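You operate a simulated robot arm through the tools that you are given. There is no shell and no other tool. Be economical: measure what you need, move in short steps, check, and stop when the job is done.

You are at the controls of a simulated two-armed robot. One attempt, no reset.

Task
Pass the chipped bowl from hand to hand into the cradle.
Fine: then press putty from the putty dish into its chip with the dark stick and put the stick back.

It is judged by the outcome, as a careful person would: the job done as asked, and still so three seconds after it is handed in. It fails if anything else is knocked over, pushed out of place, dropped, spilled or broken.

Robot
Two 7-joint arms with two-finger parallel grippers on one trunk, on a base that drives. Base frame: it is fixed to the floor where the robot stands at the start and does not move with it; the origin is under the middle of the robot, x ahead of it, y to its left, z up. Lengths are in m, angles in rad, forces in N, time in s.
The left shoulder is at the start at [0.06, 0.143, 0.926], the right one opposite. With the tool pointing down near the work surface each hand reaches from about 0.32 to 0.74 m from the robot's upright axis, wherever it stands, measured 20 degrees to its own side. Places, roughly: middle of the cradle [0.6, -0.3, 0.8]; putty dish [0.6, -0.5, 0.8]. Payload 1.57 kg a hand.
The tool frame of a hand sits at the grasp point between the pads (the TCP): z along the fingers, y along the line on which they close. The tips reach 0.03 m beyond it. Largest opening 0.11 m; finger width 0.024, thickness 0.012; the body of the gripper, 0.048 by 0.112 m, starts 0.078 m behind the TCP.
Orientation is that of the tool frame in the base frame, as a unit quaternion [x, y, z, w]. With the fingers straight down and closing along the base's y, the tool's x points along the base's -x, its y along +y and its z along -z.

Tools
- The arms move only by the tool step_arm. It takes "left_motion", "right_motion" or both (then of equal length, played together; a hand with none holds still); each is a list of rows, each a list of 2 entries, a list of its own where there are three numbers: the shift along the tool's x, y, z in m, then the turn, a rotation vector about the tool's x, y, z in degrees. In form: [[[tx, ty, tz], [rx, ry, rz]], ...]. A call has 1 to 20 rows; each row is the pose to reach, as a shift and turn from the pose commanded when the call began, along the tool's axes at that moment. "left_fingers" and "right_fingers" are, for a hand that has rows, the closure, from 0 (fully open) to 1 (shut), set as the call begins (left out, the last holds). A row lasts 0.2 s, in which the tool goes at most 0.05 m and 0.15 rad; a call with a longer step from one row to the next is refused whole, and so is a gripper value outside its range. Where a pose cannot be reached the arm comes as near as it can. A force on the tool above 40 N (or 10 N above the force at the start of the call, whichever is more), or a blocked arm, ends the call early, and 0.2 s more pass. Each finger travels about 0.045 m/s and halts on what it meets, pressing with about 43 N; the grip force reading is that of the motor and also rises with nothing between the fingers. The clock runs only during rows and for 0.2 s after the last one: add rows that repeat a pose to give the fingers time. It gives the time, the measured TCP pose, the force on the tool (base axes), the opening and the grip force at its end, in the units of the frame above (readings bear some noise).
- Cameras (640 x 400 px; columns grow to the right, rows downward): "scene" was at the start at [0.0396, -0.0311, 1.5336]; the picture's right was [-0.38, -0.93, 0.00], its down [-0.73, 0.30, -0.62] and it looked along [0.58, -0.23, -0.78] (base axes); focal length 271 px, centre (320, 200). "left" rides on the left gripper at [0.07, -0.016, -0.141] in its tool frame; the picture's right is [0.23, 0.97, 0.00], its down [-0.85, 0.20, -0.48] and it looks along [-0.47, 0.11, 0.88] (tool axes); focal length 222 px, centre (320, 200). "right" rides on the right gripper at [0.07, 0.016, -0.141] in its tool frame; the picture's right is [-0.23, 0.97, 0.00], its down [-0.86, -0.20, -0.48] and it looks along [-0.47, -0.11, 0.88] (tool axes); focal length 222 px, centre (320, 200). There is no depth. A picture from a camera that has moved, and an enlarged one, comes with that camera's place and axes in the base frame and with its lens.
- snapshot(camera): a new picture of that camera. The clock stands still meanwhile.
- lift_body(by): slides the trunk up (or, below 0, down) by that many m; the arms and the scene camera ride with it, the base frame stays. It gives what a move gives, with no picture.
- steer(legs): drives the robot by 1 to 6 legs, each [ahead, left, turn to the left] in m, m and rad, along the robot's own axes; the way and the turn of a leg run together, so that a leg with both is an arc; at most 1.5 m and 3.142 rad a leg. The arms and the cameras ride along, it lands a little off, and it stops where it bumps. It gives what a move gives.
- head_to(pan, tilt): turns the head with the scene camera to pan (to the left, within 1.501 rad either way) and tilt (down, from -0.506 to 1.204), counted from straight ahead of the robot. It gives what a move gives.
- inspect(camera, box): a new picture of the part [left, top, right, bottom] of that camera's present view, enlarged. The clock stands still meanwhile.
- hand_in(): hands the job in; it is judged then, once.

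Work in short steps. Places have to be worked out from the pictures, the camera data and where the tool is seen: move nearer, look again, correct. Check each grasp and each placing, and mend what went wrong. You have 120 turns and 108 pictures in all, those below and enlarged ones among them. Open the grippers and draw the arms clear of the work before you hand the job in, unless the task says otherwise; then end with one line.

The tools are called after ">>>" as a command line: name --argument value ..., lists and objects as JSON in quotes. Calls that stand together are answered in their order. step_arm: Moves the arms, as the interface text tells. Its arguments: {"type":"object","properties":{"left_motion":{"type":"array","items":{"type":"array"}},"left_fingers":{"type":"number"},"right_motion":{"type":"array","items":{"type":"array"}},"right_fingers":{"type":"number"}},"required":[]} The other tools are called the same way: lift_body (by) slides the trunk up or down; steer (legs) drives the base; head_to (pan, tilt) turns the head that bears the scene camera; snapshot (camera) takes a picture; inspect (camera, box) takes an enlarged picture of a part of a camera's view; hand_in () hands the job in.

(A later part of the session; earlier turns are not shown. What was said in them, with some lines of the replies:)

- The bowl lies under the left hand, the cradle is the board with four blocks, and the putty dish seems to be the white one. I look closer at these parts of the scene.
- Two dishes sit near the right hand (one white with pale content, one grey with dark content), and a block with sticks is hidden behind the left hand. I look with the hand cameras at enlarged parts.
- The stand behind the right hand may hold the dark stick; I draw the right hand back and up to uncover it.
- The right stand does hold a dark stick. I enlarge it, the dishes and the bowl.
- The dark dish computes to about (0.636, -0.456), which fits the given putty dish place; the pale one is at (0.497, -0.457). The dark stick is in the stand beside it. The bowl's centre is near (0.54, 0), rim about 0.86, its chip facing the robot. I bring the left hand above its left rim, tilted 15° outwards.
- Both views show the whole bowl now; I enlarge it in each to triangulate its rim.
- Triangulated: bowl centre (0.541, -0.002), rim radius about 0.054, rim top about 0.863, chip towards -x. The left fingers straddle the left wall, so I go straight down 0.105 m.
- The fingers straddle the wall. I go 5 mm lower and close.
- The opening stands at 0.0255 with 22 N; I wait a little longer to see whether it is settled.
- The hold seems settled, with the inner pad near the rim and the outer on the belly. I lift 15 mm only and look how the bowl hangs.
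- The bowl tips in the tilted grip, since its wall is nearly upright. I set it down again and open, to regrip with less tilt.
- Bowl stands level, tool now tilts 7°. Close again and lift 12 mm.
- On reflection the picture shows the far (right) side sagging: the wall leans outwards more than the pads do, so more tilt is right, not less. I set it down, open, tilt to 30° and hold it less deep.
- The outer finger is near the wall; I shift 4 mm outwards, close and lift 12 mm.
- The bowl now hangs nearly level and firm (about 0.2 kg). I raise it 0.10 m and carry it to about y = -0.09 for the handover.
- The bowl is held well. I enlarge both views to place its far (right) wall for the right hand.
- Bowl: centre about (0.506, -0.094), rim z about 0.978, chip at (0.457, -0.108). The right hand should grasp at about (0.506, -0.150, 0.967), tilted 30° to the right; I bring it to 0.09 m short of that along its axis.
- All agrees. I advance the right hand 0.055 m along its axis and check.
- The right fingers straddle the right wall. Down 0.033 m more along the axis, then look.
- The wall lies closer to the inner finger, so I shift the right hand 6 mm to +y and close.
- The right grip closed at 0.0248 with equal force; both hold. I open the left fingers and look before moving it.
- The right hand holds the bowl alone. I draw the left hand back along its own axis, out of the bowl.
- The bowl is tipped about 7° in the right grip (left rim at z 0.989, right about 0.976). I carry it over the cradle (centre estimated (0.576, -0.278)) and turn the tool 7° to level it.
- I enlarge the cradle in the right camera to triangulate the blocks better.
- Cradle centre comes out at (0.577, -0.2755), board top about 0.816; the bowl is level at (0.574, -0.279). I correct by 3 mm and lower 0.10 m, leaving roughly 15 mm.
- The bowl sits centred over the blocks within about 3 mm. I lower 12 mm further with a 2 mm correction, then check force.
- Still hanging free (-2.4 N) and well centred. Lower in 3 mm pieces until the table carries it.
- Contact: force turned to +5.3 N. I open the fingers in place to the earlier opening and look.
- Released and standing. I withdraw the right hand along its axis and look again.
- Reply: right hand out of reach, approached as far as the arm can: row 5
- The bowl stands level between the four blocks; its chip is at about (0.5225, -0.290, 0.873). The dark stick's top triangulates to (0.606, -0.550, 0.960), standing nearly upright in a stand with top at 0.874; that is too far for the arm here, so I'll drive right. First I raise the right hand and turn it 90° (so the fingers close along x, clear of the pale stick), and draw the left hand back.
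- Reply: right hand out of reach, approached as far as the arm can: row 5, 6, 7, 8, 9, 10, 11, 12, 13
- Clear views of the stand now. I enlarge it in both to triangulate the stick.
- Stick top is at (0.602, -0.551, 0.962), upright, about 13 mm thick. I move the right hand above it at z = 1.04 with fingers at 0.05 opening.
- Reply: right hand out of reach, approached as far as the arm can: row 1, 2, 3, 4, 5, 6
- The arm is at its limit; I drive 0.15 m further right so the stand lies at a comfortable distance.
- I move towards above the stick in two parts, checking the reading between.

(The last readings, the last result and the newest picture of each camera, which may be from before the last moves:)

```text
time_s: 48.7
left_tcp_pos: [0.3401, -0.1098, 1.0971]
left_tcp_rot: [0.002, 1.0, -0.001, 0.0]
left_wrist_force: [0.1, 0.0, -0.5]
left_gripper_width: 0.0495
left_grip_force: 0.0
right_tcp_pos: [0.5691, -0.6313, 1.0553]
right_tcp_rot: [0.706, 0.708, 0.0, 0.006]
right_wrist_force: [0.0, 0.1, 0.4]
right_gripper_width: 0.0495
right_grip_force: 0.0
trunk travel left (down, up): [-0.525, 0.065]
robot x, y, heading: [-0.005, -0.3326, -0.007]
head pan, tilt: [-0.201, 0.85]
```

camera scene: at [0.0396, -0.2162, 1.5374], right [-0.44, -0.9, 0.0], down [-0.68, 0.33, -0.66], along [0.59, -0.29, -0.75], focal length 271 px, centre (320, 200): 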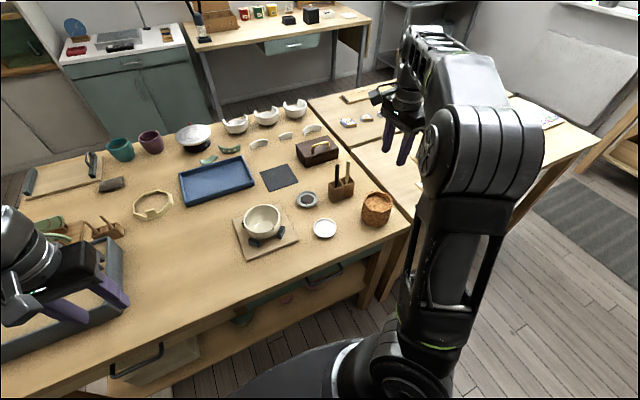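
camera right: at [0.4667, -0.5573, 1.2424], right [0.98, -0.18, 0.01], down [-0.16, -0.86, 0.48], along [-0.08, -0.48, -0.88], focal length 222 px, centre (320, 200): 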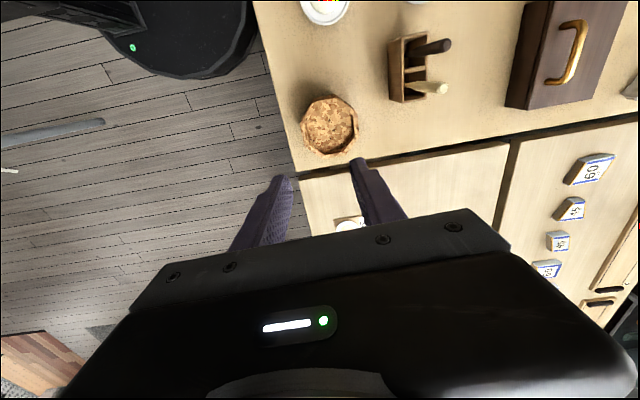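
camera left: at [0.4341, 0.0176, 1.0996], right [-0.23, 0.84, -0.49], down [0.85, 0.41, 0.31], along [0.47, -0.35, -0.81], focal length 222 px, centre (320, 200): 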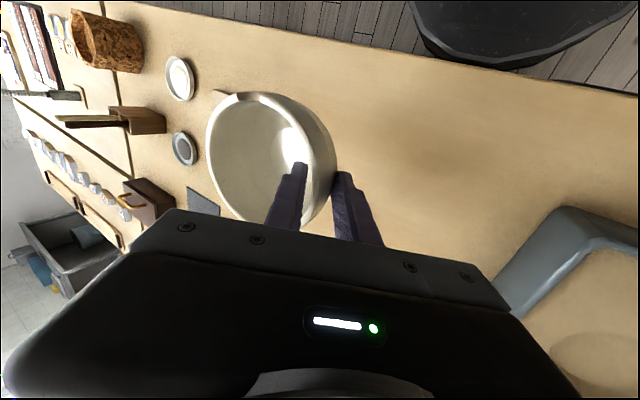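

It follows well now; the remaining shift is (0.033, 0.080, -0.010).

>>> step_arm --right_motion '[[[0.027, 0.011, 0.003], [0, 0, 0]], [[0.054, 0.022, 0.006], [0, 0, 0]], [[0.08, 0.033, 0.01], [0, 0, 0]], [[0.08, 0.033, 0.01], [0, 0, 0]]]'

>>> snapshot --camera "scene"

>>> inspect --camera "right" --box '[220, 110, 420, 235]'

```text
time_s: 49.7
left_tcp_pos: [0.3406, -0.1098, 1.0984]
left_tcp_rot: [0.002, 1.0, 0.0, 0.0]
left_wrist_force: [-0.6, -0.3, 1.4]
left_gripper_width: 0.0496
left_grip_force: 0.1
right_tcp_pos: [0.6026, -0.5494, 1.0476]
right_tcp_rot: [0.705, 0.709, 0.001, 0.006]
right_wrist_force: [0.3, 0.5, -0.2]
right_gripper_width: 0.0493
right_grip_force: 0.1
trunk travel left (down, up): [-0.525, 0.065]
robot x, y, heading: [-0.0001, -0.331, -0.012]
head pan, tilt: [-0.201, 0.85]
```

```text
38 pictures are left
camera scene: at [0.0451, -0.3486, 1.5374], right [-0.2, -0.98, 0.0], down [-0.74, 0.15, -0.66], along [0.65, -0.13, -0.75], focal length 271 px, centre (320, 200)
```

scene: 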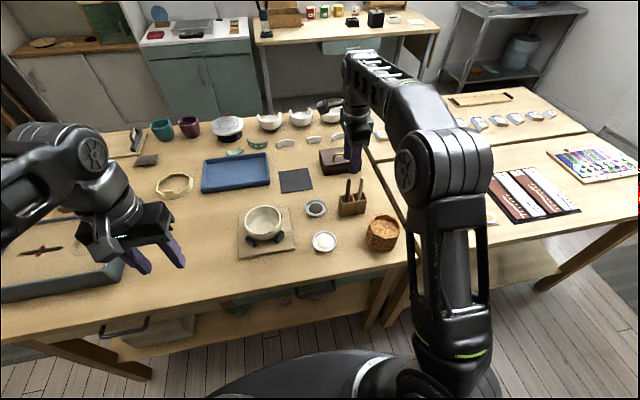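

```text
3.20 times, centred on (320, 172) of right
camera zoom: at [0.6163, -0.4791, 1.1887], right [0.97, -0.22, 0.01], down [-0.2, -0.85, 0.48], along [-0.1, -0.47, -0.88], focal length 711 px, centre (320, 288)
```

zoom: 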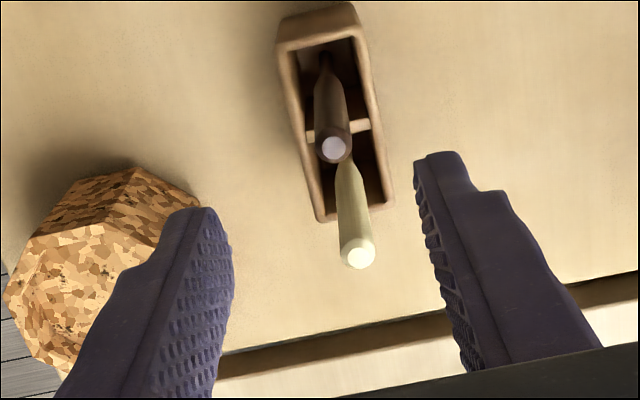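

The right camera puts the stick top at (0.6046, -0.5498), within 2 mm of the hand's axis. I descend to z = 0.926.

>>> step_arm --right_motion '[[[0, 0.001, 0.04], [0, 0, 0]], [[0, 0.002, 0.075], [0, 0, 0]], [[0, 0.002, 0.1], [0, 0, 0]], [[0, 0.002, 0.12], [0, 0, 0]], [[0, 0.002, 0.12], [0, 0, 0]]]'

>>> inspect --camera "right" --box '[220, 110, 420, 235]'

>>> inspect --camera "scene" --box '[296, 150, 408, 220]'

```text
time_s: 50.9
left_tcp_pos: [0.3415, -0.1092, 1.0969]
left_tcp_rot: [0.002, 1.0, -0.001, 0.0]
left_wrist_force: [0.0, -0.4, 0.2]
left_gripper_width: 0.0495
left_grip_force: 0.0
right_tcp_pos: [0.605, -0.5521, 0.9291]
right_tcp_rot: [0.705, 0.709, 0.001, 0.007]
right_wrist_force: [0.2, 0.7, 0.8]
right_gripper_width: 0.0496
right_grip_force: 0.1
trunk travel left (down, up): [-0.525, 0.065]
robot x, y, heading: [0.0001, -0.3329, -0.0]
head pan, tilt: [-0.201, 0.85]
```

```text
3.20 times, centred on (320, 172) of right
camera zoom: at [0.6195, -0.4805, 1.0698], right [0.97, -0.22, 0.01], down [-0.2, -0.85, 0.48], along [-0.1, -0.47, -0.87], focal length 711 px, centre (320, 288)
```

zoom: 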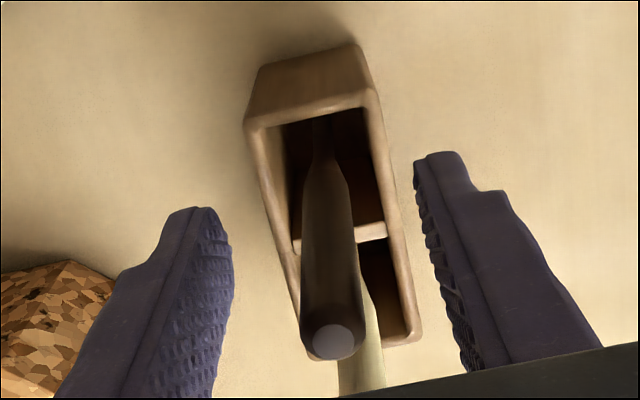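

```text
5.71 times, centred on (352, 185) of scene
camera zoom: at [0.0453, -0.3483, 1.5374], right [-0.2, -0.98, 0.0], down [-0.74, 0.15, -0.66], along [0.65, -0.13, -0.75], focal length 1548 px, centre (137, 286)
```

zoom: 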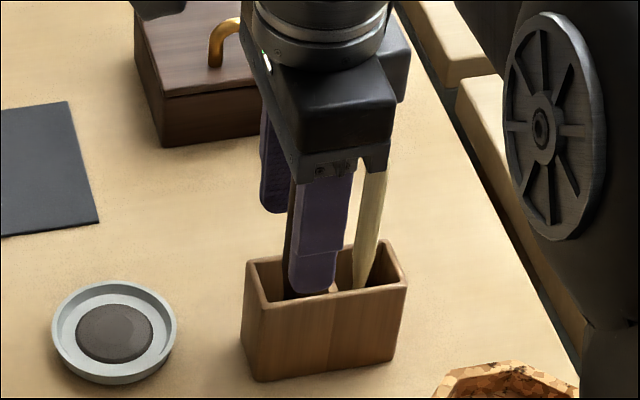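

The stick is between the pads (2 mm off centre). Close.

>>> step_arm --right_motion '[[[0.002, 0, 0], [0, 0, 0]], [[0.002, 0, 0], [0, 0, 0]], [[0.002, 0, 0], [0, 0, 0]], [[0.002, 0, 0], [0, 0, 0]], [[0.002, 0, 0], [0, 0, 0]], [[0.002, 0, 0], [0, 0, 0]]]' --right_fingers 1.0

>>> inspect --camera "right" --box '[220, 110, 420, 235]'

```text
time_s: 52.3
left_tcp_pos: [0.3417, -0.1096, 1.097]
left_tcp_rot: [0.003, 1.0, -0.001, 0.0]
left_wrist_force: [-0.4, 0.7, 1.0]
left_gripper_width: 0.0497
left_grip_force: 0.1
right_tcp_pos: [0.6052, -0.5489, 0.9282]
right_tcp_rot: [0.705, 0.709, 0.001, 0.006]
right_wrist_force: [1.4, 0.3, 1.3]
right_gripper_width: 0.0095
right_grip_force: 27.7
trunk travel left (down, up): [-0.525, 0.065]
robot x, y, heading: [0.0026, -0.3355, -0.006]
head pan, tilt: [-0.201, 0.85]
```

```text
3.20 times, centred on (320, 172) of right
camera zoom: at [0.6196, -0.4782, 1.0696], right [0.97, -0.22, 0.01], down [-0.2, -0.85, 0.48], along [-0.1, -0.47, -0.87], focal length 711 px, centre (320, 288)
```

zoom: 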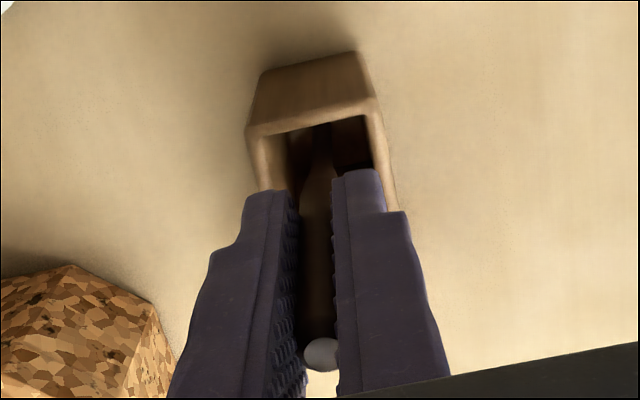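

The stick is held (opening 9.5 mm). I lift it straight up 0.11 m and look.

>>> step_arm --right_motion '[[[0, 0, -0.015], [0, 0, 0]], [[0, 0, -0.035], [0, 0, 0]], [[0, 0, -0.06], [0, 0, 0]], [[0, 0, -0.085], [0, 0, 0]], [[0, 0, -0.11], [0, 0, 0]], [[0, 0, -0.11], [0, 0, 0]]]'

>>> inspect --camera "scene" --box '[280, 110, 424, 200]'

>>> inspect --camera "right" --box '[220, 60, 420, 185]'

```text
time_s: 53.7
left_tcp_pos: [0.342, -0.11, 1.0967]
left_tcp_rot: [0.002, 1.0, -0.001, 0.001]
left_wrist_force: [-0.3, -0.7, 1.3]
left_gripper_width: 0.0493
left_grip_force: 0.2
right_tcp_pos: [0.6045, -0.5496, 1.0386]
right_tcp_rot: [0.705, 0.709, 0.0, 0.006]
right_wrist_force: [-0.5, -0.3, -0.1]
right_gripper_width: 0.0096
right_grip_force: 27.9
trunk travel left (down, up): [-0.525, 0.065]
robot x, y, heading: [-0.0008, -0.3302, -0.003]
head pan, tilt: [-0.201, 0.85]
```

```text
4.44 times, centred on (352, 155) of scene
camera zoom: at [0.0456, -0.3483, 1.5374], right [-0.2, -0.98, 0.0], down [-0.74, 0.15, -0.66], along [0.65, -0.13, -0.75], focal length 1204 px, centre (178, 400)
```

zoom: 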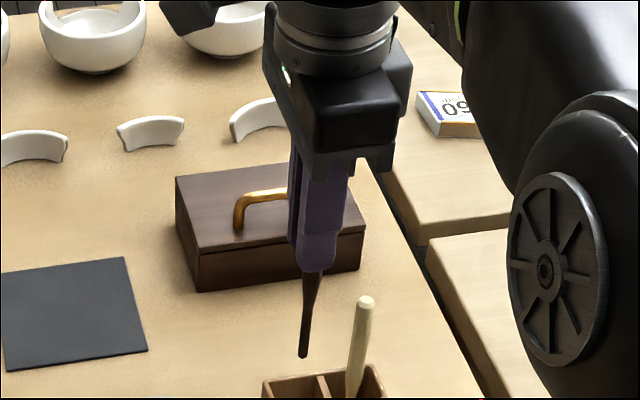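

```text
3.20 times, centred on (320, 122) of right
camera zoom: at [0.618, -0.4774, 1.1801], right [0.97, -0.22, 0.01], down [-0.2, -0.85, 0.48], along [-0.1, -0.47, -0.87], focal length 711 px, centre (320, 448)
```

zoom: 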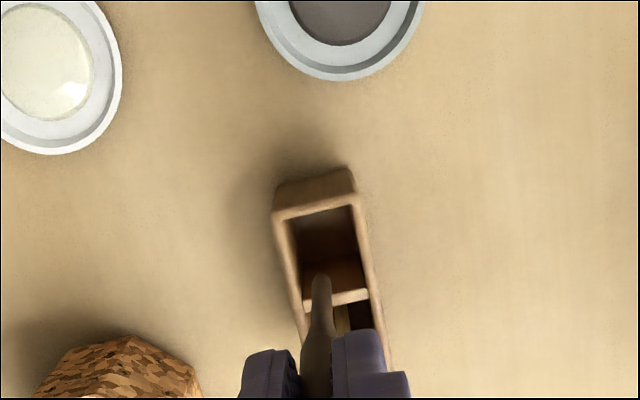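

The stick's tip is about 0.12 m below the TCP, at (0.602, -0.55, 0.918). I move over the putty dish centre (0.636, -0.456) and lower to about 2 cm above the putty.

>>> step_arm --right_motion '[[[0.03, 0.011, 0], [0, 0, 0]], [[0.062, 0.023, 0], [0, 0, 0]], [[0.0944, 0.0341, 0], [0, 0, 0]], [[0.0944, 0.0341, 0.03], [0, 0, 0]], [[0.0944, 0.0341, 0.06], [0, 0, 0]], [[0.0944, 0.0341, 0.085], [0, 0, 0]], [[0.0944, 0.0341, 0.085], [0, 0, 0]]]'

>>> inspect --camera "scene" --box '[264, 150, 376, 220]'

>>> inspect --camera "right" --box '[220, 60, 420, 185]'

```text
time_s: 55.3
left_tcp_pos: [0.3416, -0.1095, 1.0976]
left_tcp_rot: [0.002, 1.0, -0.001, 0.0]
left_wrist_force: [0.5, 0.2, 0.2]
left_gripper_width: 0.0495
left_grip_force: 0.2
right_tcp_pos: [0.6383, -0.457, 0.9539]
right_tcp_rot: [0.705, 0.709, 0.0, 0.006]
right_wrist_force: [-0.8, -0.3, 0.7]
right_gripper_width: 0.0095
right_grip_force: 28.2
right hand out of reach, approached as far as the arm can: row 2, 3
trunk travel left (down, up): [-0.525, 0.065]
robot x, y, heading: [-0.0002, -0.3337, 0.001]
head pan, tilt: [-0.201, 0.85]
```

```text
5.71 times, centred on (320, 185) of scene
camera zoom: at [0.0451, -0.3486, 1.5374], right [-0.2, -0.98, 0.0], down [-0.74, 0.15, -0.66], along [0.65, -0.13, -0.75], focal length 1548 px, centre (320, 286)
```

zoom: 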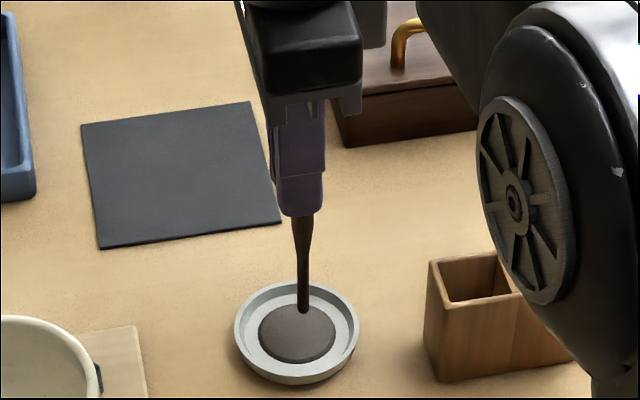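

```text
3.20 times, centred on (320, 122) of right
camera zoom: at [0.6534, -0.3842, 1.0949], right [0.97, -0.22, 0.01], down [-0.2, -0.85, 0.48], along [-0.1, -0.47, -0.88], focal length 711 px, centre (320, 448)
```

zoom: 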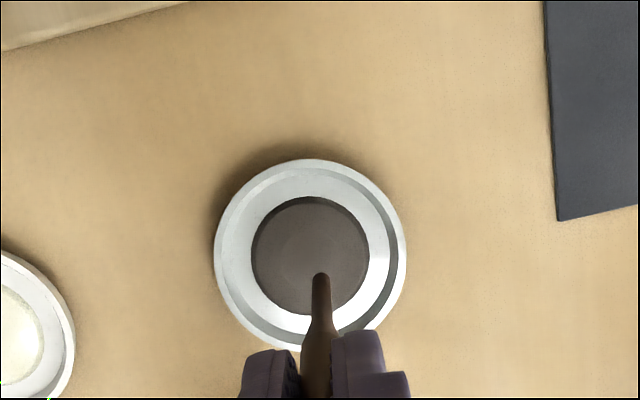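

The tip is over the putty's middle. I lower 18 mm, then by small pieces until the force shows contact.

>>> step_arm --right_motion '[[[0, 0, 0.009], [0, 0, 0]], [[0, 0, 0.018], [0, 0, 0]], [[0, 0, 0.018], [0, 0, 0]]]'

>>> step_arm --right_motion '[[[0, 0, 0.003], [0, 0, 0]], [[0, 0, 0.005], [0, 0, 0]], [[0, 0, 0.005], [0, 0, 0]]]'

>>> inspect --camera "scene" --box '[280, 170, 360, 220]'

```text
time_s: 56.1
left_tcp_pos: [0.3406, -0.1089, 1.0977]
left_tcp_rot: [0.002, 1.0, -0.001, 0.0]
left_wrist_force: [0.0, -0.5, 0.9]
left_gripper_width: 0.0495
left_grip_force: 0.0
right_tcp_pos: [0.6391, -0.4541, 0.937]
right_tcp_rot: [0.706, 0.708, 0.003, 0.009]
right_wrist_force: [-0.9, 0.1, 29.0]
right_gripper_width: 0.0103
right_grip_force: 28.6
trunk travel left (down, up): [-0.525, 0.065]
robot x, y, heading: [-0.0019, -0.3274, -0.001]
head pan, tilt: [-0.201, 0.85]
```

```text
time_s: 56.9
left_tcp_pos: [0.3401, -0.1088, 1.0977]
left_tcp_rot: [0.001, 1.0, -0.001, 0.001]
left_wrist_force: [-0.3, -1.1, 0.2]
left_gripper_width: 0.0497
left_grip_force: 0.1
right_tcp_pos: [0.6387, -0.4553, 0.9317]
right_tcp_rot: [0.705, 0.709, 0.001, 0.007]
right_wrist_force: [1.5, 0.3, 28.0]
right_gripper_width: 0.0107
right_grip_force: 28.9
trunk travel left (down, up): [-0.525, 0.065]
robot x, y, heading: [-0.0017, -0.3295, -0.003]
head pan, tilt: [-0.201, 0.85]
```

```text
8.00 times, centred on (320, 195) of scene
camera zoom: at [0.0428, -0.3477, 1.5375], right [-0.2, -0.98, 0.0], down [-0.73, 0.15, -0.66], along [0.65, -0.13, -0.75], focal length 2166 px, centre (320, 240)
```

zoom: 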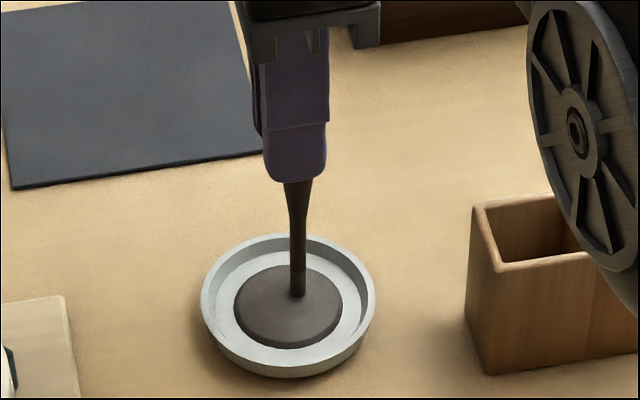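

Firm contact, and the stick slid up a few millimetres in the pads. I lift 3 cm and look whether putty clings to the tip.

>>> step_arm --right_motion '[[[0, 0, -0.01], [0, 0, 0]], [[0, 0, -0.03], [0, 0, 0]], [[0, 0, -0.05], [0, 0, 0]], [[0, 0, -0.05], [0, 0, 0]]]'

>>> inspect --camera "scene" --box '[280, 160, 360, 210]'

>>> inspect --camera "right" --box '[264, 90, 376, 160]'

```text
time_s: 57.9
left_tcp_pos: [0.341, -0.1095, 1.0966]
left_tcp_rot: [0.002, 1.0, -0.001, 0.0]
left_wrist_force: [0.1, 0.1, -0.5]
left_gripper_width: 0.0496
left_grip_force: 0.1
right_tcp_pos: [0.6385, -0.454, 0.9804]
right_tcp_rot: [0.705, 0.709, 0.0, 0.006]
right_wrist_force: [-0.3, 0.0, -0.2]
right_gripper_width: 0.0104
right_grip_force: 29.0
trunk travel left (down, up): [-0.525, 0.065]
robot x, y, heading: [0.0015, -0.3272, -0.001]
head pan, tilt: [-0.201, 0.85]
```

```text
8.00 times, centred on (320, 185) of scene
camera zoom: at [0.0455, -0.3483, 1.5374], right [-0.2, -0.98, 0.0], down [-0.74, 0.15, -0.66], along [0.65, -0.13, -0.75], focal length 2166 px, centre (320, 320)
```

zoom: 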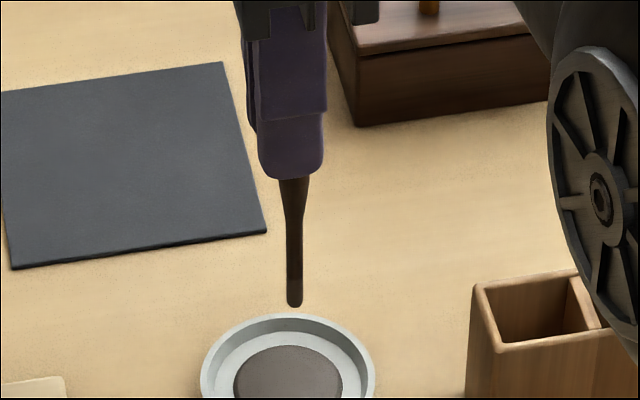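

```text
5.71 times, centred on (320, 125) of right
camera zoom: at [0.6528, -0.3833, 1.121], right [0.97, -0.22, 0.01], down [-0.2, -0.85, 0.48], along [-0.1, -0.47, -0.87], focal length 1269 px, centre (320, 629)
```

zoom: 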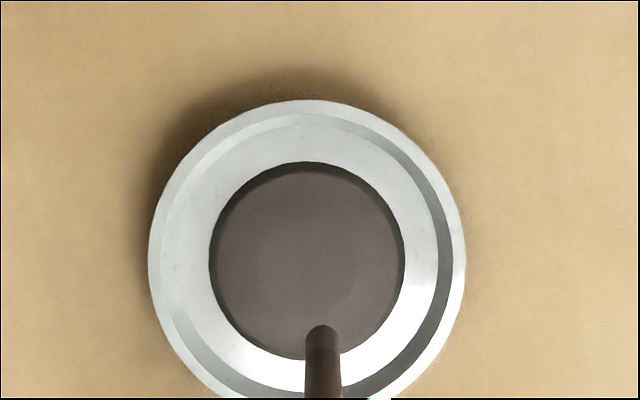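

The tip now has a greyish coat of putty, and ends about 0.118 m below the TCP. I carry it up and over to the chip (about (0.5225, -0.290)), tip some 3.5 cm above it.

>>> step_arm --right_motion '[[[0, 0, -0.025], [0, 0, 0]], [[0, 0, -0.05], [0, 0, 0]], [[0.035, -0.024, -0.05], [0, 0, 0]], [[0.07, -0.048, -0.05], [0, 0, 0]], [[0.105, -0.072, -0.05], [0, 0, 0]], [[0.138, -0.094, -0.05], [0, 0, 0]], [[0.1667, -0.114, -0.05], [0, 0, 0]], [[0.1667, -0.114, -0.05], [0, 0, 0]]]'

>>> inspect --camera "scene" --box '[224, 180, 320, 240]'

>>> inspect --camera "right" --box '[256, 70, 416, 170]'

```text
time_s: 59.7
left_tcp_pos: [0.3412, -0.1097, 1.0967]
left_tcp_rot: [0.003, 1.0, -0.001, 0.0]
left_wrist_force: [1.0, -0.5, -0.5]
left_gripper_width: 0.0496
left_grip_force: 0.0
right_tcp_pos: [0.5222, -0.2862, 1.0263]
right_tcp_rot: [0.705, 0.709, 0.0, 0.005]
right_wrist_force: [-0.1, 1.3, 0.3]
right_gripper_width: 0.0108
right_grip_force: 28.5
right hand out of reach, approached as far as the arm can: row 2
trunk travel left (down, up): [-0.525, 0.065]
robot x, y, heading: [-0.0032, -0.3324, -0.005]
head pan, tilt: [-0.201, 0.85]
```

```text
6.67 times, centred on (272, 210) of scene
camera zoom: at [0.0457, -0.3486, 1.5374], right [-0.2, -0.98, 0.0], down [-0.74, 0.15, -0.66], along [0.65, -0.13, -0.75], focal length 1805 px, centre (640, 133)
```

zoom: 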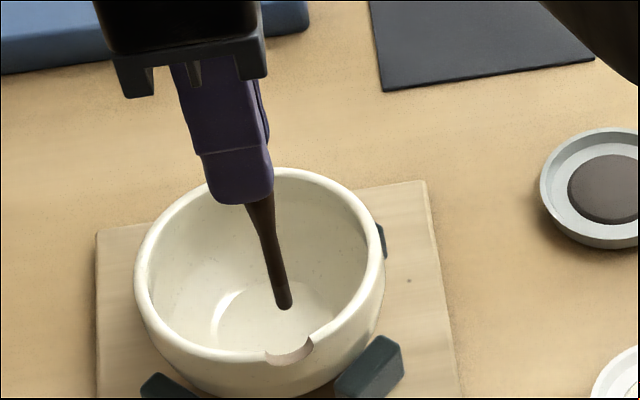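

```text
4.00 times, centred on (336, 120) of right
camera zoom: at [0.5364, -0.215, 1.167], right [0.97, -0.22, 0.01], down [-0.2, -0.85, 0.48], along [-0.1, -0.47, -0.87], focal length 888 px, centre (256, 520)
```

zoom: 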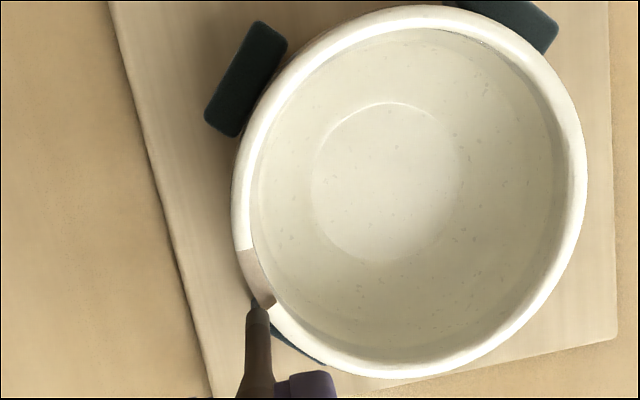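

Chip and tip compared in both cameras: the tip needs about +1 mm x, +2 mm y; the notch is about 2 cm wide. I shift, lower 27 mm to just above the notch, and look.

>>> step_arm --right_motion '[[[0.002, 0.001, 0.005], [0, 0, 0]], [[0.002, 0.001, 0.015], [0, 0, 0]], [[0.002, 0.001, 0.025], [0, 0, 0]], [[0.002, 0.001, 0.025], [0, 0, 0]]]'

>>> inspect --camera "scene" --box '[240, 200, 304, 240]'

>>> inspect --camera "right" --box '[280, 100, 360, 150]'

```text
time_s: 60.7
left_tcp_pos: [0.342, -0.1093, 1.0974]
left_tcp_rot: [0.001, 1.0, -0.001, 0.001]
left_wrist_force: [-0.2, -0.1, -0.7]
left_gripper_width: 0.0496
left_grip_force: 0.0
right_tcp_pos: [0.5244, -0.2874, 1.0032]
right_tcp_rot: [0.705, 0.709, 0.001, 0.006]
right_wrist_force: [1.0, -0.3, 0.1]
right_gripper_width: 0.0106
right_grip_force: 28.2
trunk travel left (down, up): [-0.525, 0.065]
robot x, y, heading: [-0.0, -0.3281, -0.005]
head pan, tilt: [-0.201, 0.85]
```

```text
10.00 times, centred on (272, 220) of scene
camera zoom: at [0.0453, -0.3482, 1.5374], right [-0.2, -0.98, 0.0], down [-0.74, 0.15, -0.66], along [0.65, -0.13, -0.75], focal length 2708 px, centre (800, 0)
```

zoom: 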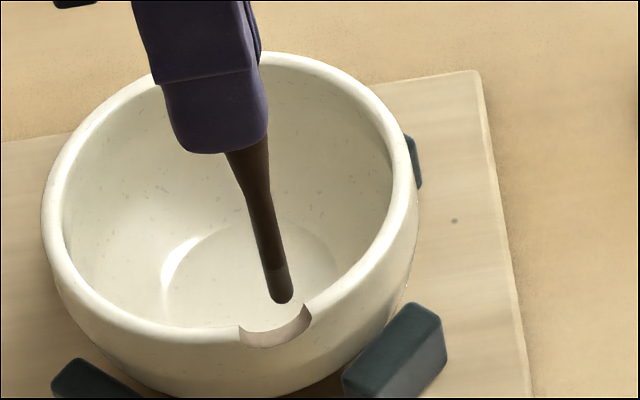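

```text
8.00 times, centred on (320, 125) of right
camera zoom: at [0.5393, -0.2157, 1.1435], right [0.97, -0.22, 0.01], down [-0.2, -0.85, 0.48], along [-0.1, -0.47, -0.87], focal length 1777 px, centre (320, 800)
```

zoom: 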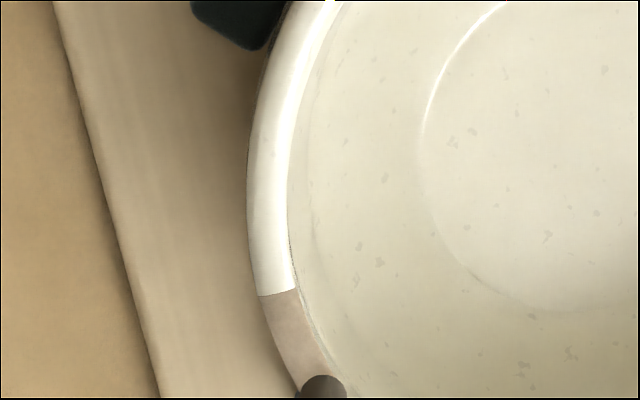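

Both views say the tip should go about 2 mm to -x and 1–2 mm to +y. I correct and lower to touch, in 2–3 mm pieces.

>>> step_arm --right_motion '[[[0.0015, -0.002, 0.003], [0, 0, 0]], [[0.0015, -0.002, 0.007], [0, 0, 0]], [[0.0015, -0.002, 0.007], [0, 0, 0]]]'

>>> step_arm --right_motion '[[[0, 0, 0.001], [0, 0, 0]], [[0, 0, 0.002], [0, 0, 0]], [[0, 0, 0.002], [0, 0, 0]]]'

>>> inspect --camera "scene" --box '[240, 200, 304, 240]'

```text
time_s: 61.5
left_tcp_pos: [0.341, -0.1098, 1.0972]
left_tcp_rot: [0.001, 1.0, -0.001, 0.0]
left_wrist_force: [-0.8, 0.0, 0.4]
left_gripper_width: 0.0494
left_grip_force: 0.1
right_tcp_pos: [0.5228, -0.2852, 0.9958]
right_tcp_rot: [0.705, 0.709, 0.001, 0.006]
right_wrist_force: [0.1, 0.2, -0.3]
right_gripper_width: 0.0106
right_grip_force: 28.2
trunk travel left (down, up): [-0.525, 0.065]
robot x, y, heading: [-0.0034, -0.3308, -0.001]
head pan, tilt: [-0.201, 0.85]
```

```text
time_s: 62.3
left_tcp_pos: [0.3414, -0.1091, 1.0975]
left_tcp_rot: [0.002, 1.0, -0.001, 0.0]
left_wrist_force: [-0.5, 0.0, -0.9]
left_gripper_width: 0.0495
left_grip_force: 0.1
right_tcp_pos: [0.5221, -0.2848, 0.9943]
right_tcp_rot: [0.705, 0.709, 0.0, 0.007]
right_wrist_force: [-1.3, -0.3, 4.8]
right_gripper_width: 0.0107
right_grip_force: 28.5
trunk travel left (down, up): [-0.525, 0.065]
robot x, y, heading: [0.0017, -0.3271, -0.002]
head pan, tilt: [-0.201, 0.85]
```

```text
10.00 times, centred on (272, 220) of scene
camera zoom: at [0.0448, -0.3483, 1.5375], right [-0.2, -0.98, 0.0], down [-0.74, 0.15, -0.66], along [0.65, -0.13, -0.75], focal length 2708 px, centre (800, 0)
```

zoom: 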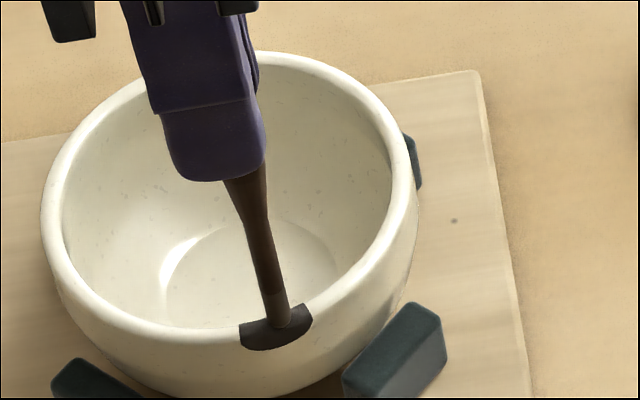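

The chip is now filled with dark putty. I lift off straight, and carry the stick back above its slot.

>>> step_arm --right_motion '[[[0, 0, -0.015], [0, 0, 0]], [[0, 0, -0.046], [0, 0, 0]], [[-0.04, 0.0122, -0.046], [0, 0, 0]], [[-0.08, 0.0245, -0.046], [0, 0, 0]], [[-0.12, 0.037, -0.046], [0, 0, 0]], [[-0.16, 0.049, -0.046], [0, 0, 0]], [[-0.2, 0.0613, -0.046], [0, 0, 0]], [[-0.24, 0.0736, -0.046], [0, 0, 0]], [[-0.265, 0.0813, -0.046], [0, 0, 0]], [[-0.265, 0.0813, -0.046], [0, 0, 0]]]'

>>> inspect --camera "right" --box '[220, 60, 420, 185]'

>>> inspect --camera "scene" --box '[280, 110, 424, 200]'

>>> inspect --camera "scene" --box '[224, 190, 304, 240]'

```text
time_s: 64.5
left_tcp_pos: [0.3414, -0.1093, 1.0973]
left_tcp_rot: [0.002, 1.0, -0.001, 0.0]
left_wrist_force: [-0.5, -0.9, -0.7]
left_gripper_width: 0.0496
left_grip_force: 0.0
right_tcp_pos: [0.6049, -0.5491, 1.0455]
right_tcp_rot: [0.705, 0.709, 0.001, 0.007]
right_wrist_force: [-0.2, 0.1, -0.1]
right_gripper_width: 0.0106
right_grip_force: 27.5
trunk travel left (down, up): [-0.525, 0.065]
robot x, y, heading: [-0.0037, -0.3308, -0.005]
head pan, tilt: [-0.201, 0.85]
```

```text
3.20 times, centred on (320, 122) of right
camera zoom: at [0.6186, -0.478, 1.1874], right [0.98, -0.22, 0.01], down [-0.2, -0.85, 0.48], along [-0.1, -0.47, -0.87], focal length 711 px, centre (320, 448)
```

zoom: 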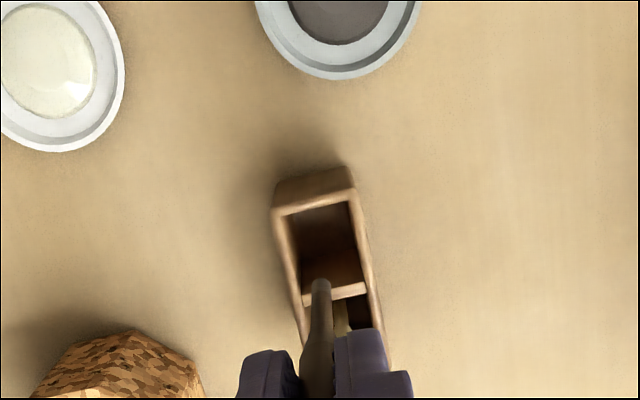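

```text
4.44 times, centred on (352, 155) of scene
camera zoom: at [0.0453, -0.3481, 1.5374], right [-0.2, -0.98, 0.0], down [-0.74, 0.15, -0.66], along [0.65, -0.13, -0.75], focal length 1204 px, centre (178, 400)
```

zoom: 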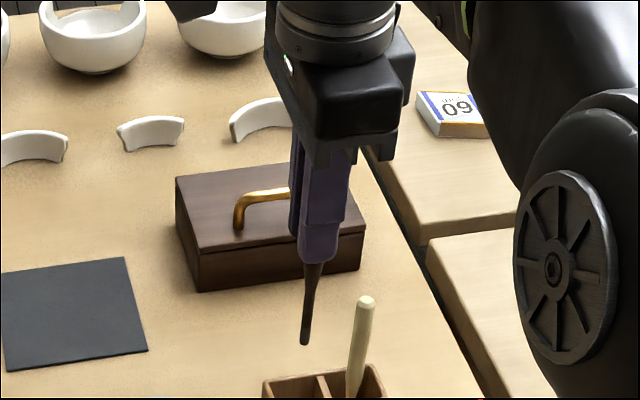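

```text
8.00 times, centred on (264, 215) of scene
camera zoom: at [0.0453, -0.3481, 1.5374], right [-0.2, -0.98, 0.0], down [-0.74, 0.15, -0.66], along [0.65, -0.13, -0.75], focal length 2166 px, centre (768, 80)
```

zoom: 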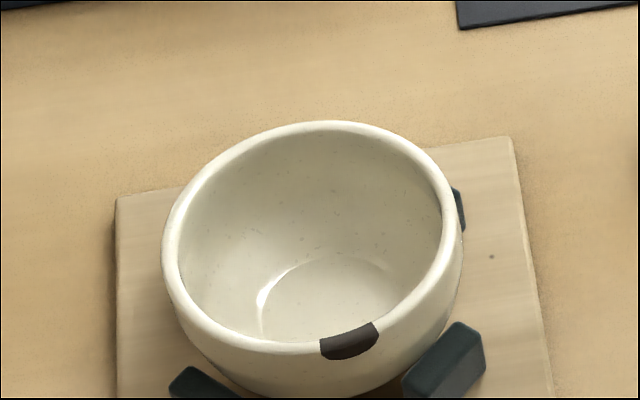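

The filled chip looks right, and the hand is exactly where it stood after pulling the stick out. I lower it back down the same line.

>>> step_arm --right_motion '[[[0, 0, 0.02], [0, 0, 0]], [[0, 0, 0.04], [0, 0, 0]], [[0, 0, 0.06], [0, 0, 0]], [[0, 0, 0.06], [0, 0, 0]]]'

>>> inspect --camera "scene" --box '[296, 150, 408, 220]'

>>> inspect --camera "right" --box '[264, 80, 376, 150]'

```text
time_s: 65.5
left_tcp_pos: [0.3412, -0.1099, 1.0969]
left_tcp_rot: [0.002, 1.0, -0.001, 0.0]
left_wrist_force: [0.8, 0.2, 0.2]
left_gripper_width: 0.0497
left_grip_force: 0.1
right_tcp_pos: [0.6057, -0.5502, 0.9863]
right_tcp_rot: [0.706, 0.708, 0.001, 0.007]
right_wrist_force: [0.7, -0.8, -0.1]
right_gripper_width: 0.0107
right_grip_force: 28.4
trunk travel left (down, up): [-0.525, 0.065]
robot x, y, heading: [0.0003, -0.3317, -0.003]
head pan, tilt: [-0.201, 0.85]
```

```text
5.71 times, centred on (352, 185) of scene
camera zoom: at [0.0453, -0.3483, 1.5374], right [-0.2, -0.98, 0.0], down [-0.74, 0.15, -0.66], along [0.65, -0.13, -0.75], focal length 1548 px, centre (137, 286)
```

zoom: 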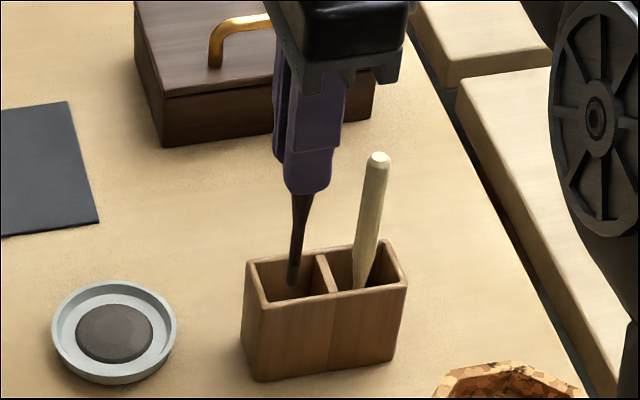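

```text
5.71 times, centred on (320, 115) of right
camera zoom: at [0.6197, -0.4789, 1.1267], right [0.97, -0.22, 0.01], down [-0.2, -0.85, 0.48], along [-0.1, -0.47, -0.87], focal length 1269 px, centre (320, 686)
```

zoom: 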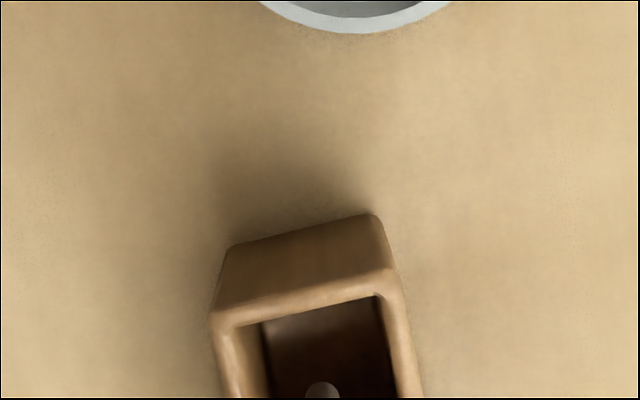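

The tip has entered the dark slot cleanly. I lower the rest, to z about 0.929, slowly at the end.

>>> step_arm --right_motion '[[[0, 0, 0.02], [0, 0, 0]], [[0, 0, 0.04], [0, 0, 0]], [[0, 0, 0.05], [0, 0, 0]], [[0, 0, 0.055], [0, 0, 0]], [[0, 0, 0.057], [0, 0, 0]], [[0, 0, 0.057], [0, 0, 0]]]'

```text
time_s: 66.9
left_tcp_pos: [0.3417, -0.1089, 1.0986]
left_tcp_rot: [0.002, 1.0, -0.001, 0.001]
left_wrist_force: [-0.8, 0.5, 0.1]
left_gripper_width: 0.0493
left_grip_force: 0.1
right_tcp_pos: [0.6054, -0.55, 0.9257]
right_tcp_rot: [0.705, 0.709, 0.001, 0.007]
right_wrist_force: [0.3, -0.3, 8.7]
right_gripper_width: 0.0107
right_grip_force: 28.2
trunk travel left (down, up): [-0.525, 0.065]
robot x, y, heading: [0.001, -0.3267, 0.001]
head pan, tilt: [-0.201, 0.85]
```

The stick touches the slot floor (8.7 N). I back off 2 mm, open gently to 0.05 and look.

>>> step_arm --right_motion '[[[0, 0, -0.002], [0, 0, 0]], [[0, 0, -0.002], [0, 0, 0]]]'

>>> step_arm --right_motion '[[[0, 0, 0], [0, 0, 0]], [[0, 0, 0], [0, 0, 0]], [[0, 0, 0], [0, 0, 0]], [[0, 0, 0], [0, 0, 0]]]' --right_fingers 0.55

>>> inspect --camera "right" --box '[220, 110, 420, 235]'

```text
time_s: 67.5
left_tcp_pos: [0.3423, -0.1104, 1.0969]
left_tcp_rot: [0.002, 1.0, 0.0, 0.0]
left_wrist_force: [-0.8, 0.4, 0.4]
left_gripper_width: 0.0497
left_grip_force: 0.1
right_tcp_pos: [0.6064, -0.5498, 0.9264]
right_tcp_rot: [0.705, 0.709, 0.0, 0.006]
right_wrist_force: [0.2, 0.3, 0.1]
right_gripper_width: 0.0106
right_grip_force: 28.8
trunk travel left (down, up): [-0.525, 0.065]
robot x, y, heading: [-0.0007, -0.3255, -0.006]
head pan, tilt: [-0.201, 0.85]
```

```text
time_s: 68.5
left_tcp_pos: [0.3423, -0.1093, 1.0973]
left_tcp_rot: [0.002, 1.0, -0.001, -0.001]
left_wrist_force: [-0.6, -0.1, -0.9]
left_gripper_width: 0.0495
left_grip_force: 0.0
right_tcp_pos: [0.6073, -0.5499, 0.9272]
right_tcp_rot: [0.705, 0.709, 0.0, 0.006]
right_wrist_force: [-0.1, 0.3, 0.0]
right_gripper_width: 0.0494
right_grip_force: 0.1
trunk travel left (down, up): [-0.525, 0.065]
robot x, y, heading: [-0.0017, -0.3278, -0.003]
head pan, tilt: [-0.201, 0.85]
```

```text
3.20 times, centred on (320, 172) of right
camera zoom: at [0.6215, -0.4791, 1.0677], right [0.97, -0.22, 0.01], down [-0.2, -0.85, 0.48], along [-0.1, -0.47, -0.87], focal length 711 px, centre (320, 288)
```

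zoom: 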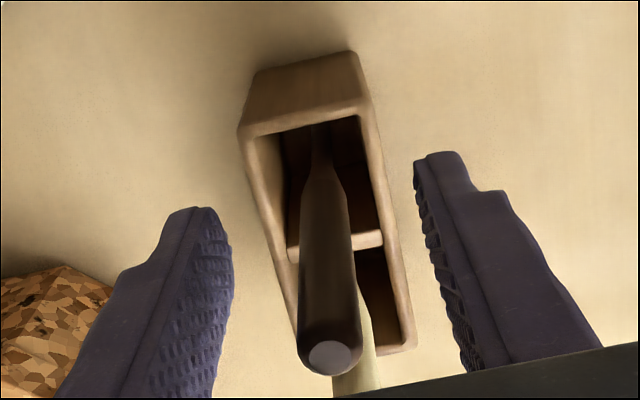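

The stick stands free in its slot. I raise the hand straight up, then draw it back and fully open both grippers.

>>> step_arm --right_motion '[[[0, 0, -0.03], [0, 0, 0]], [[0, 0, -0.07], [0, 0, 0]], [[0, 0, -0.115], [0, 0, 0]], [[0, -0.04, -0.13], [0, 0, 0]], [[0, -0.08, -0.14], [0, 0, 0]], [[0, -0.12, -0.15], [0, 0, 0]], [[0, -0.16, -0.15], [0, 0, 0]], [[0, -0.2, -0.15], [0, 0, 0]]]'

>>> step_arm --right_motion '[[[0, 0, 0], [0, 0, 0]], [[0, 0, 0], [0, 0, 0]], [[0, 0, 0], [0, 0, 0]], [[0, 0, 0], [0, 0, 0]]]' --left_motion '[[[0, 0, 0], [0, 0, 0]], [[0, 0, 0], [0, 0, 0]], [[0, 0, 0], [0, 0, 0]], [[0, 0, 0], [0, 0, 0]]]' --right_fingers 0.0 --left_fingers 0.0

>>> snapshot --camera "scene"

>>> inspect --camera "scene" --box '[220, 150, 412, 270]'

```text
time_s: 70.3
left_tcp_pos: [0.3406, -0.1097, 1.0991]
left_tcp_rot: [0.003, 1.0, -0.001, 0.0]
left_wrist_force: [0.4, 0.2, 0.9]
left_gripper_width: 0.0498
left_grip_force: 0.0
right_tcp_pos: [0.4016, -0.5496, 1.0753]
right_tcp_rot: [0.705, 0.709, 0.0, 0.007]
right_wrist_force: [-0.4, 0.1, 0.5]
right_gripper_width: 0.0497
right_grip_force: 0.1
trunk travel left (down, up): [-0.525, 0.065]
robot x, y, heading: [0.0027, -0.3297, -0.006]
head pan, tilt: [-0.201, 0.85]
```

```text
time_s: 71.3
left_tcp_pos: [0.3417, -0.1087, 1.097]
left_tcp_rot: [0.002, 1.0, -0.001, 0.0]
left_wrist_force: [0.2, 0.0, 0.1]
left_gripper_width: 0.1098
left_grip_force: 0.2
right_tcp_pos: [0.4031, -0.5486, 1.0753]
right_tcp_rot: [0.705, 0.709, 0.0, 0.006]
right_wrist_force: [0.0, -0.1, 0.0]
right_gripper_width: 0.11
right_grip_force: 0.0
trunk travel left (down, up): [-0.525, 0.065]
robot x, y, heading: [-0.0006, -0.3327, -0.004]
head pan, tilt: [-0.201, 0.85]
```

```text
15 pictures are left
camera scene: at [0.0454, -0.3483, 1.5374], right [-0.2, -0.98, 0.0], down [-0.74, 0.15, -0.66], along [0.65, -0.13, -0.75], focal length 271 px, centre (320, 200)
```

scene: 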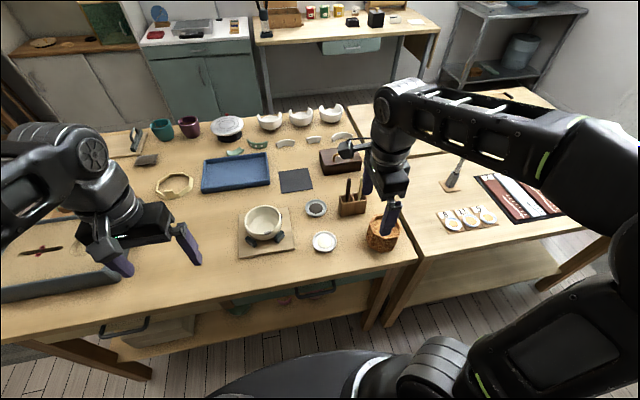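

```text
3.33 times, centred on (316, 210) of scene
camera zoom: at [0.0454, -0.3483, 1.5374], right [-0.2, -0.98, 0.0], down [-0.74, 0.15, -0.66], along [0.65, -0.13, -0.75], focal length 903 px, centre (333, 167)
```

zoom: 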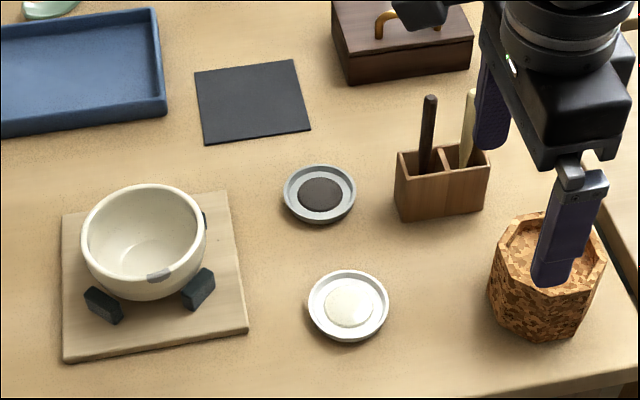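

Bowl in the cradle with its chip filled, stick back in its slot, all else in place, and both grippers open and clear; I hand the job in.

>>> hand_in

```text
The job is handed in.
```

I passed the chipped bowl from the left hand to the right and set it in the cradle. Its chip is filled with putty from the dark-filled dish, the one closest to the place you gave, and the dark stick is back in its slot.
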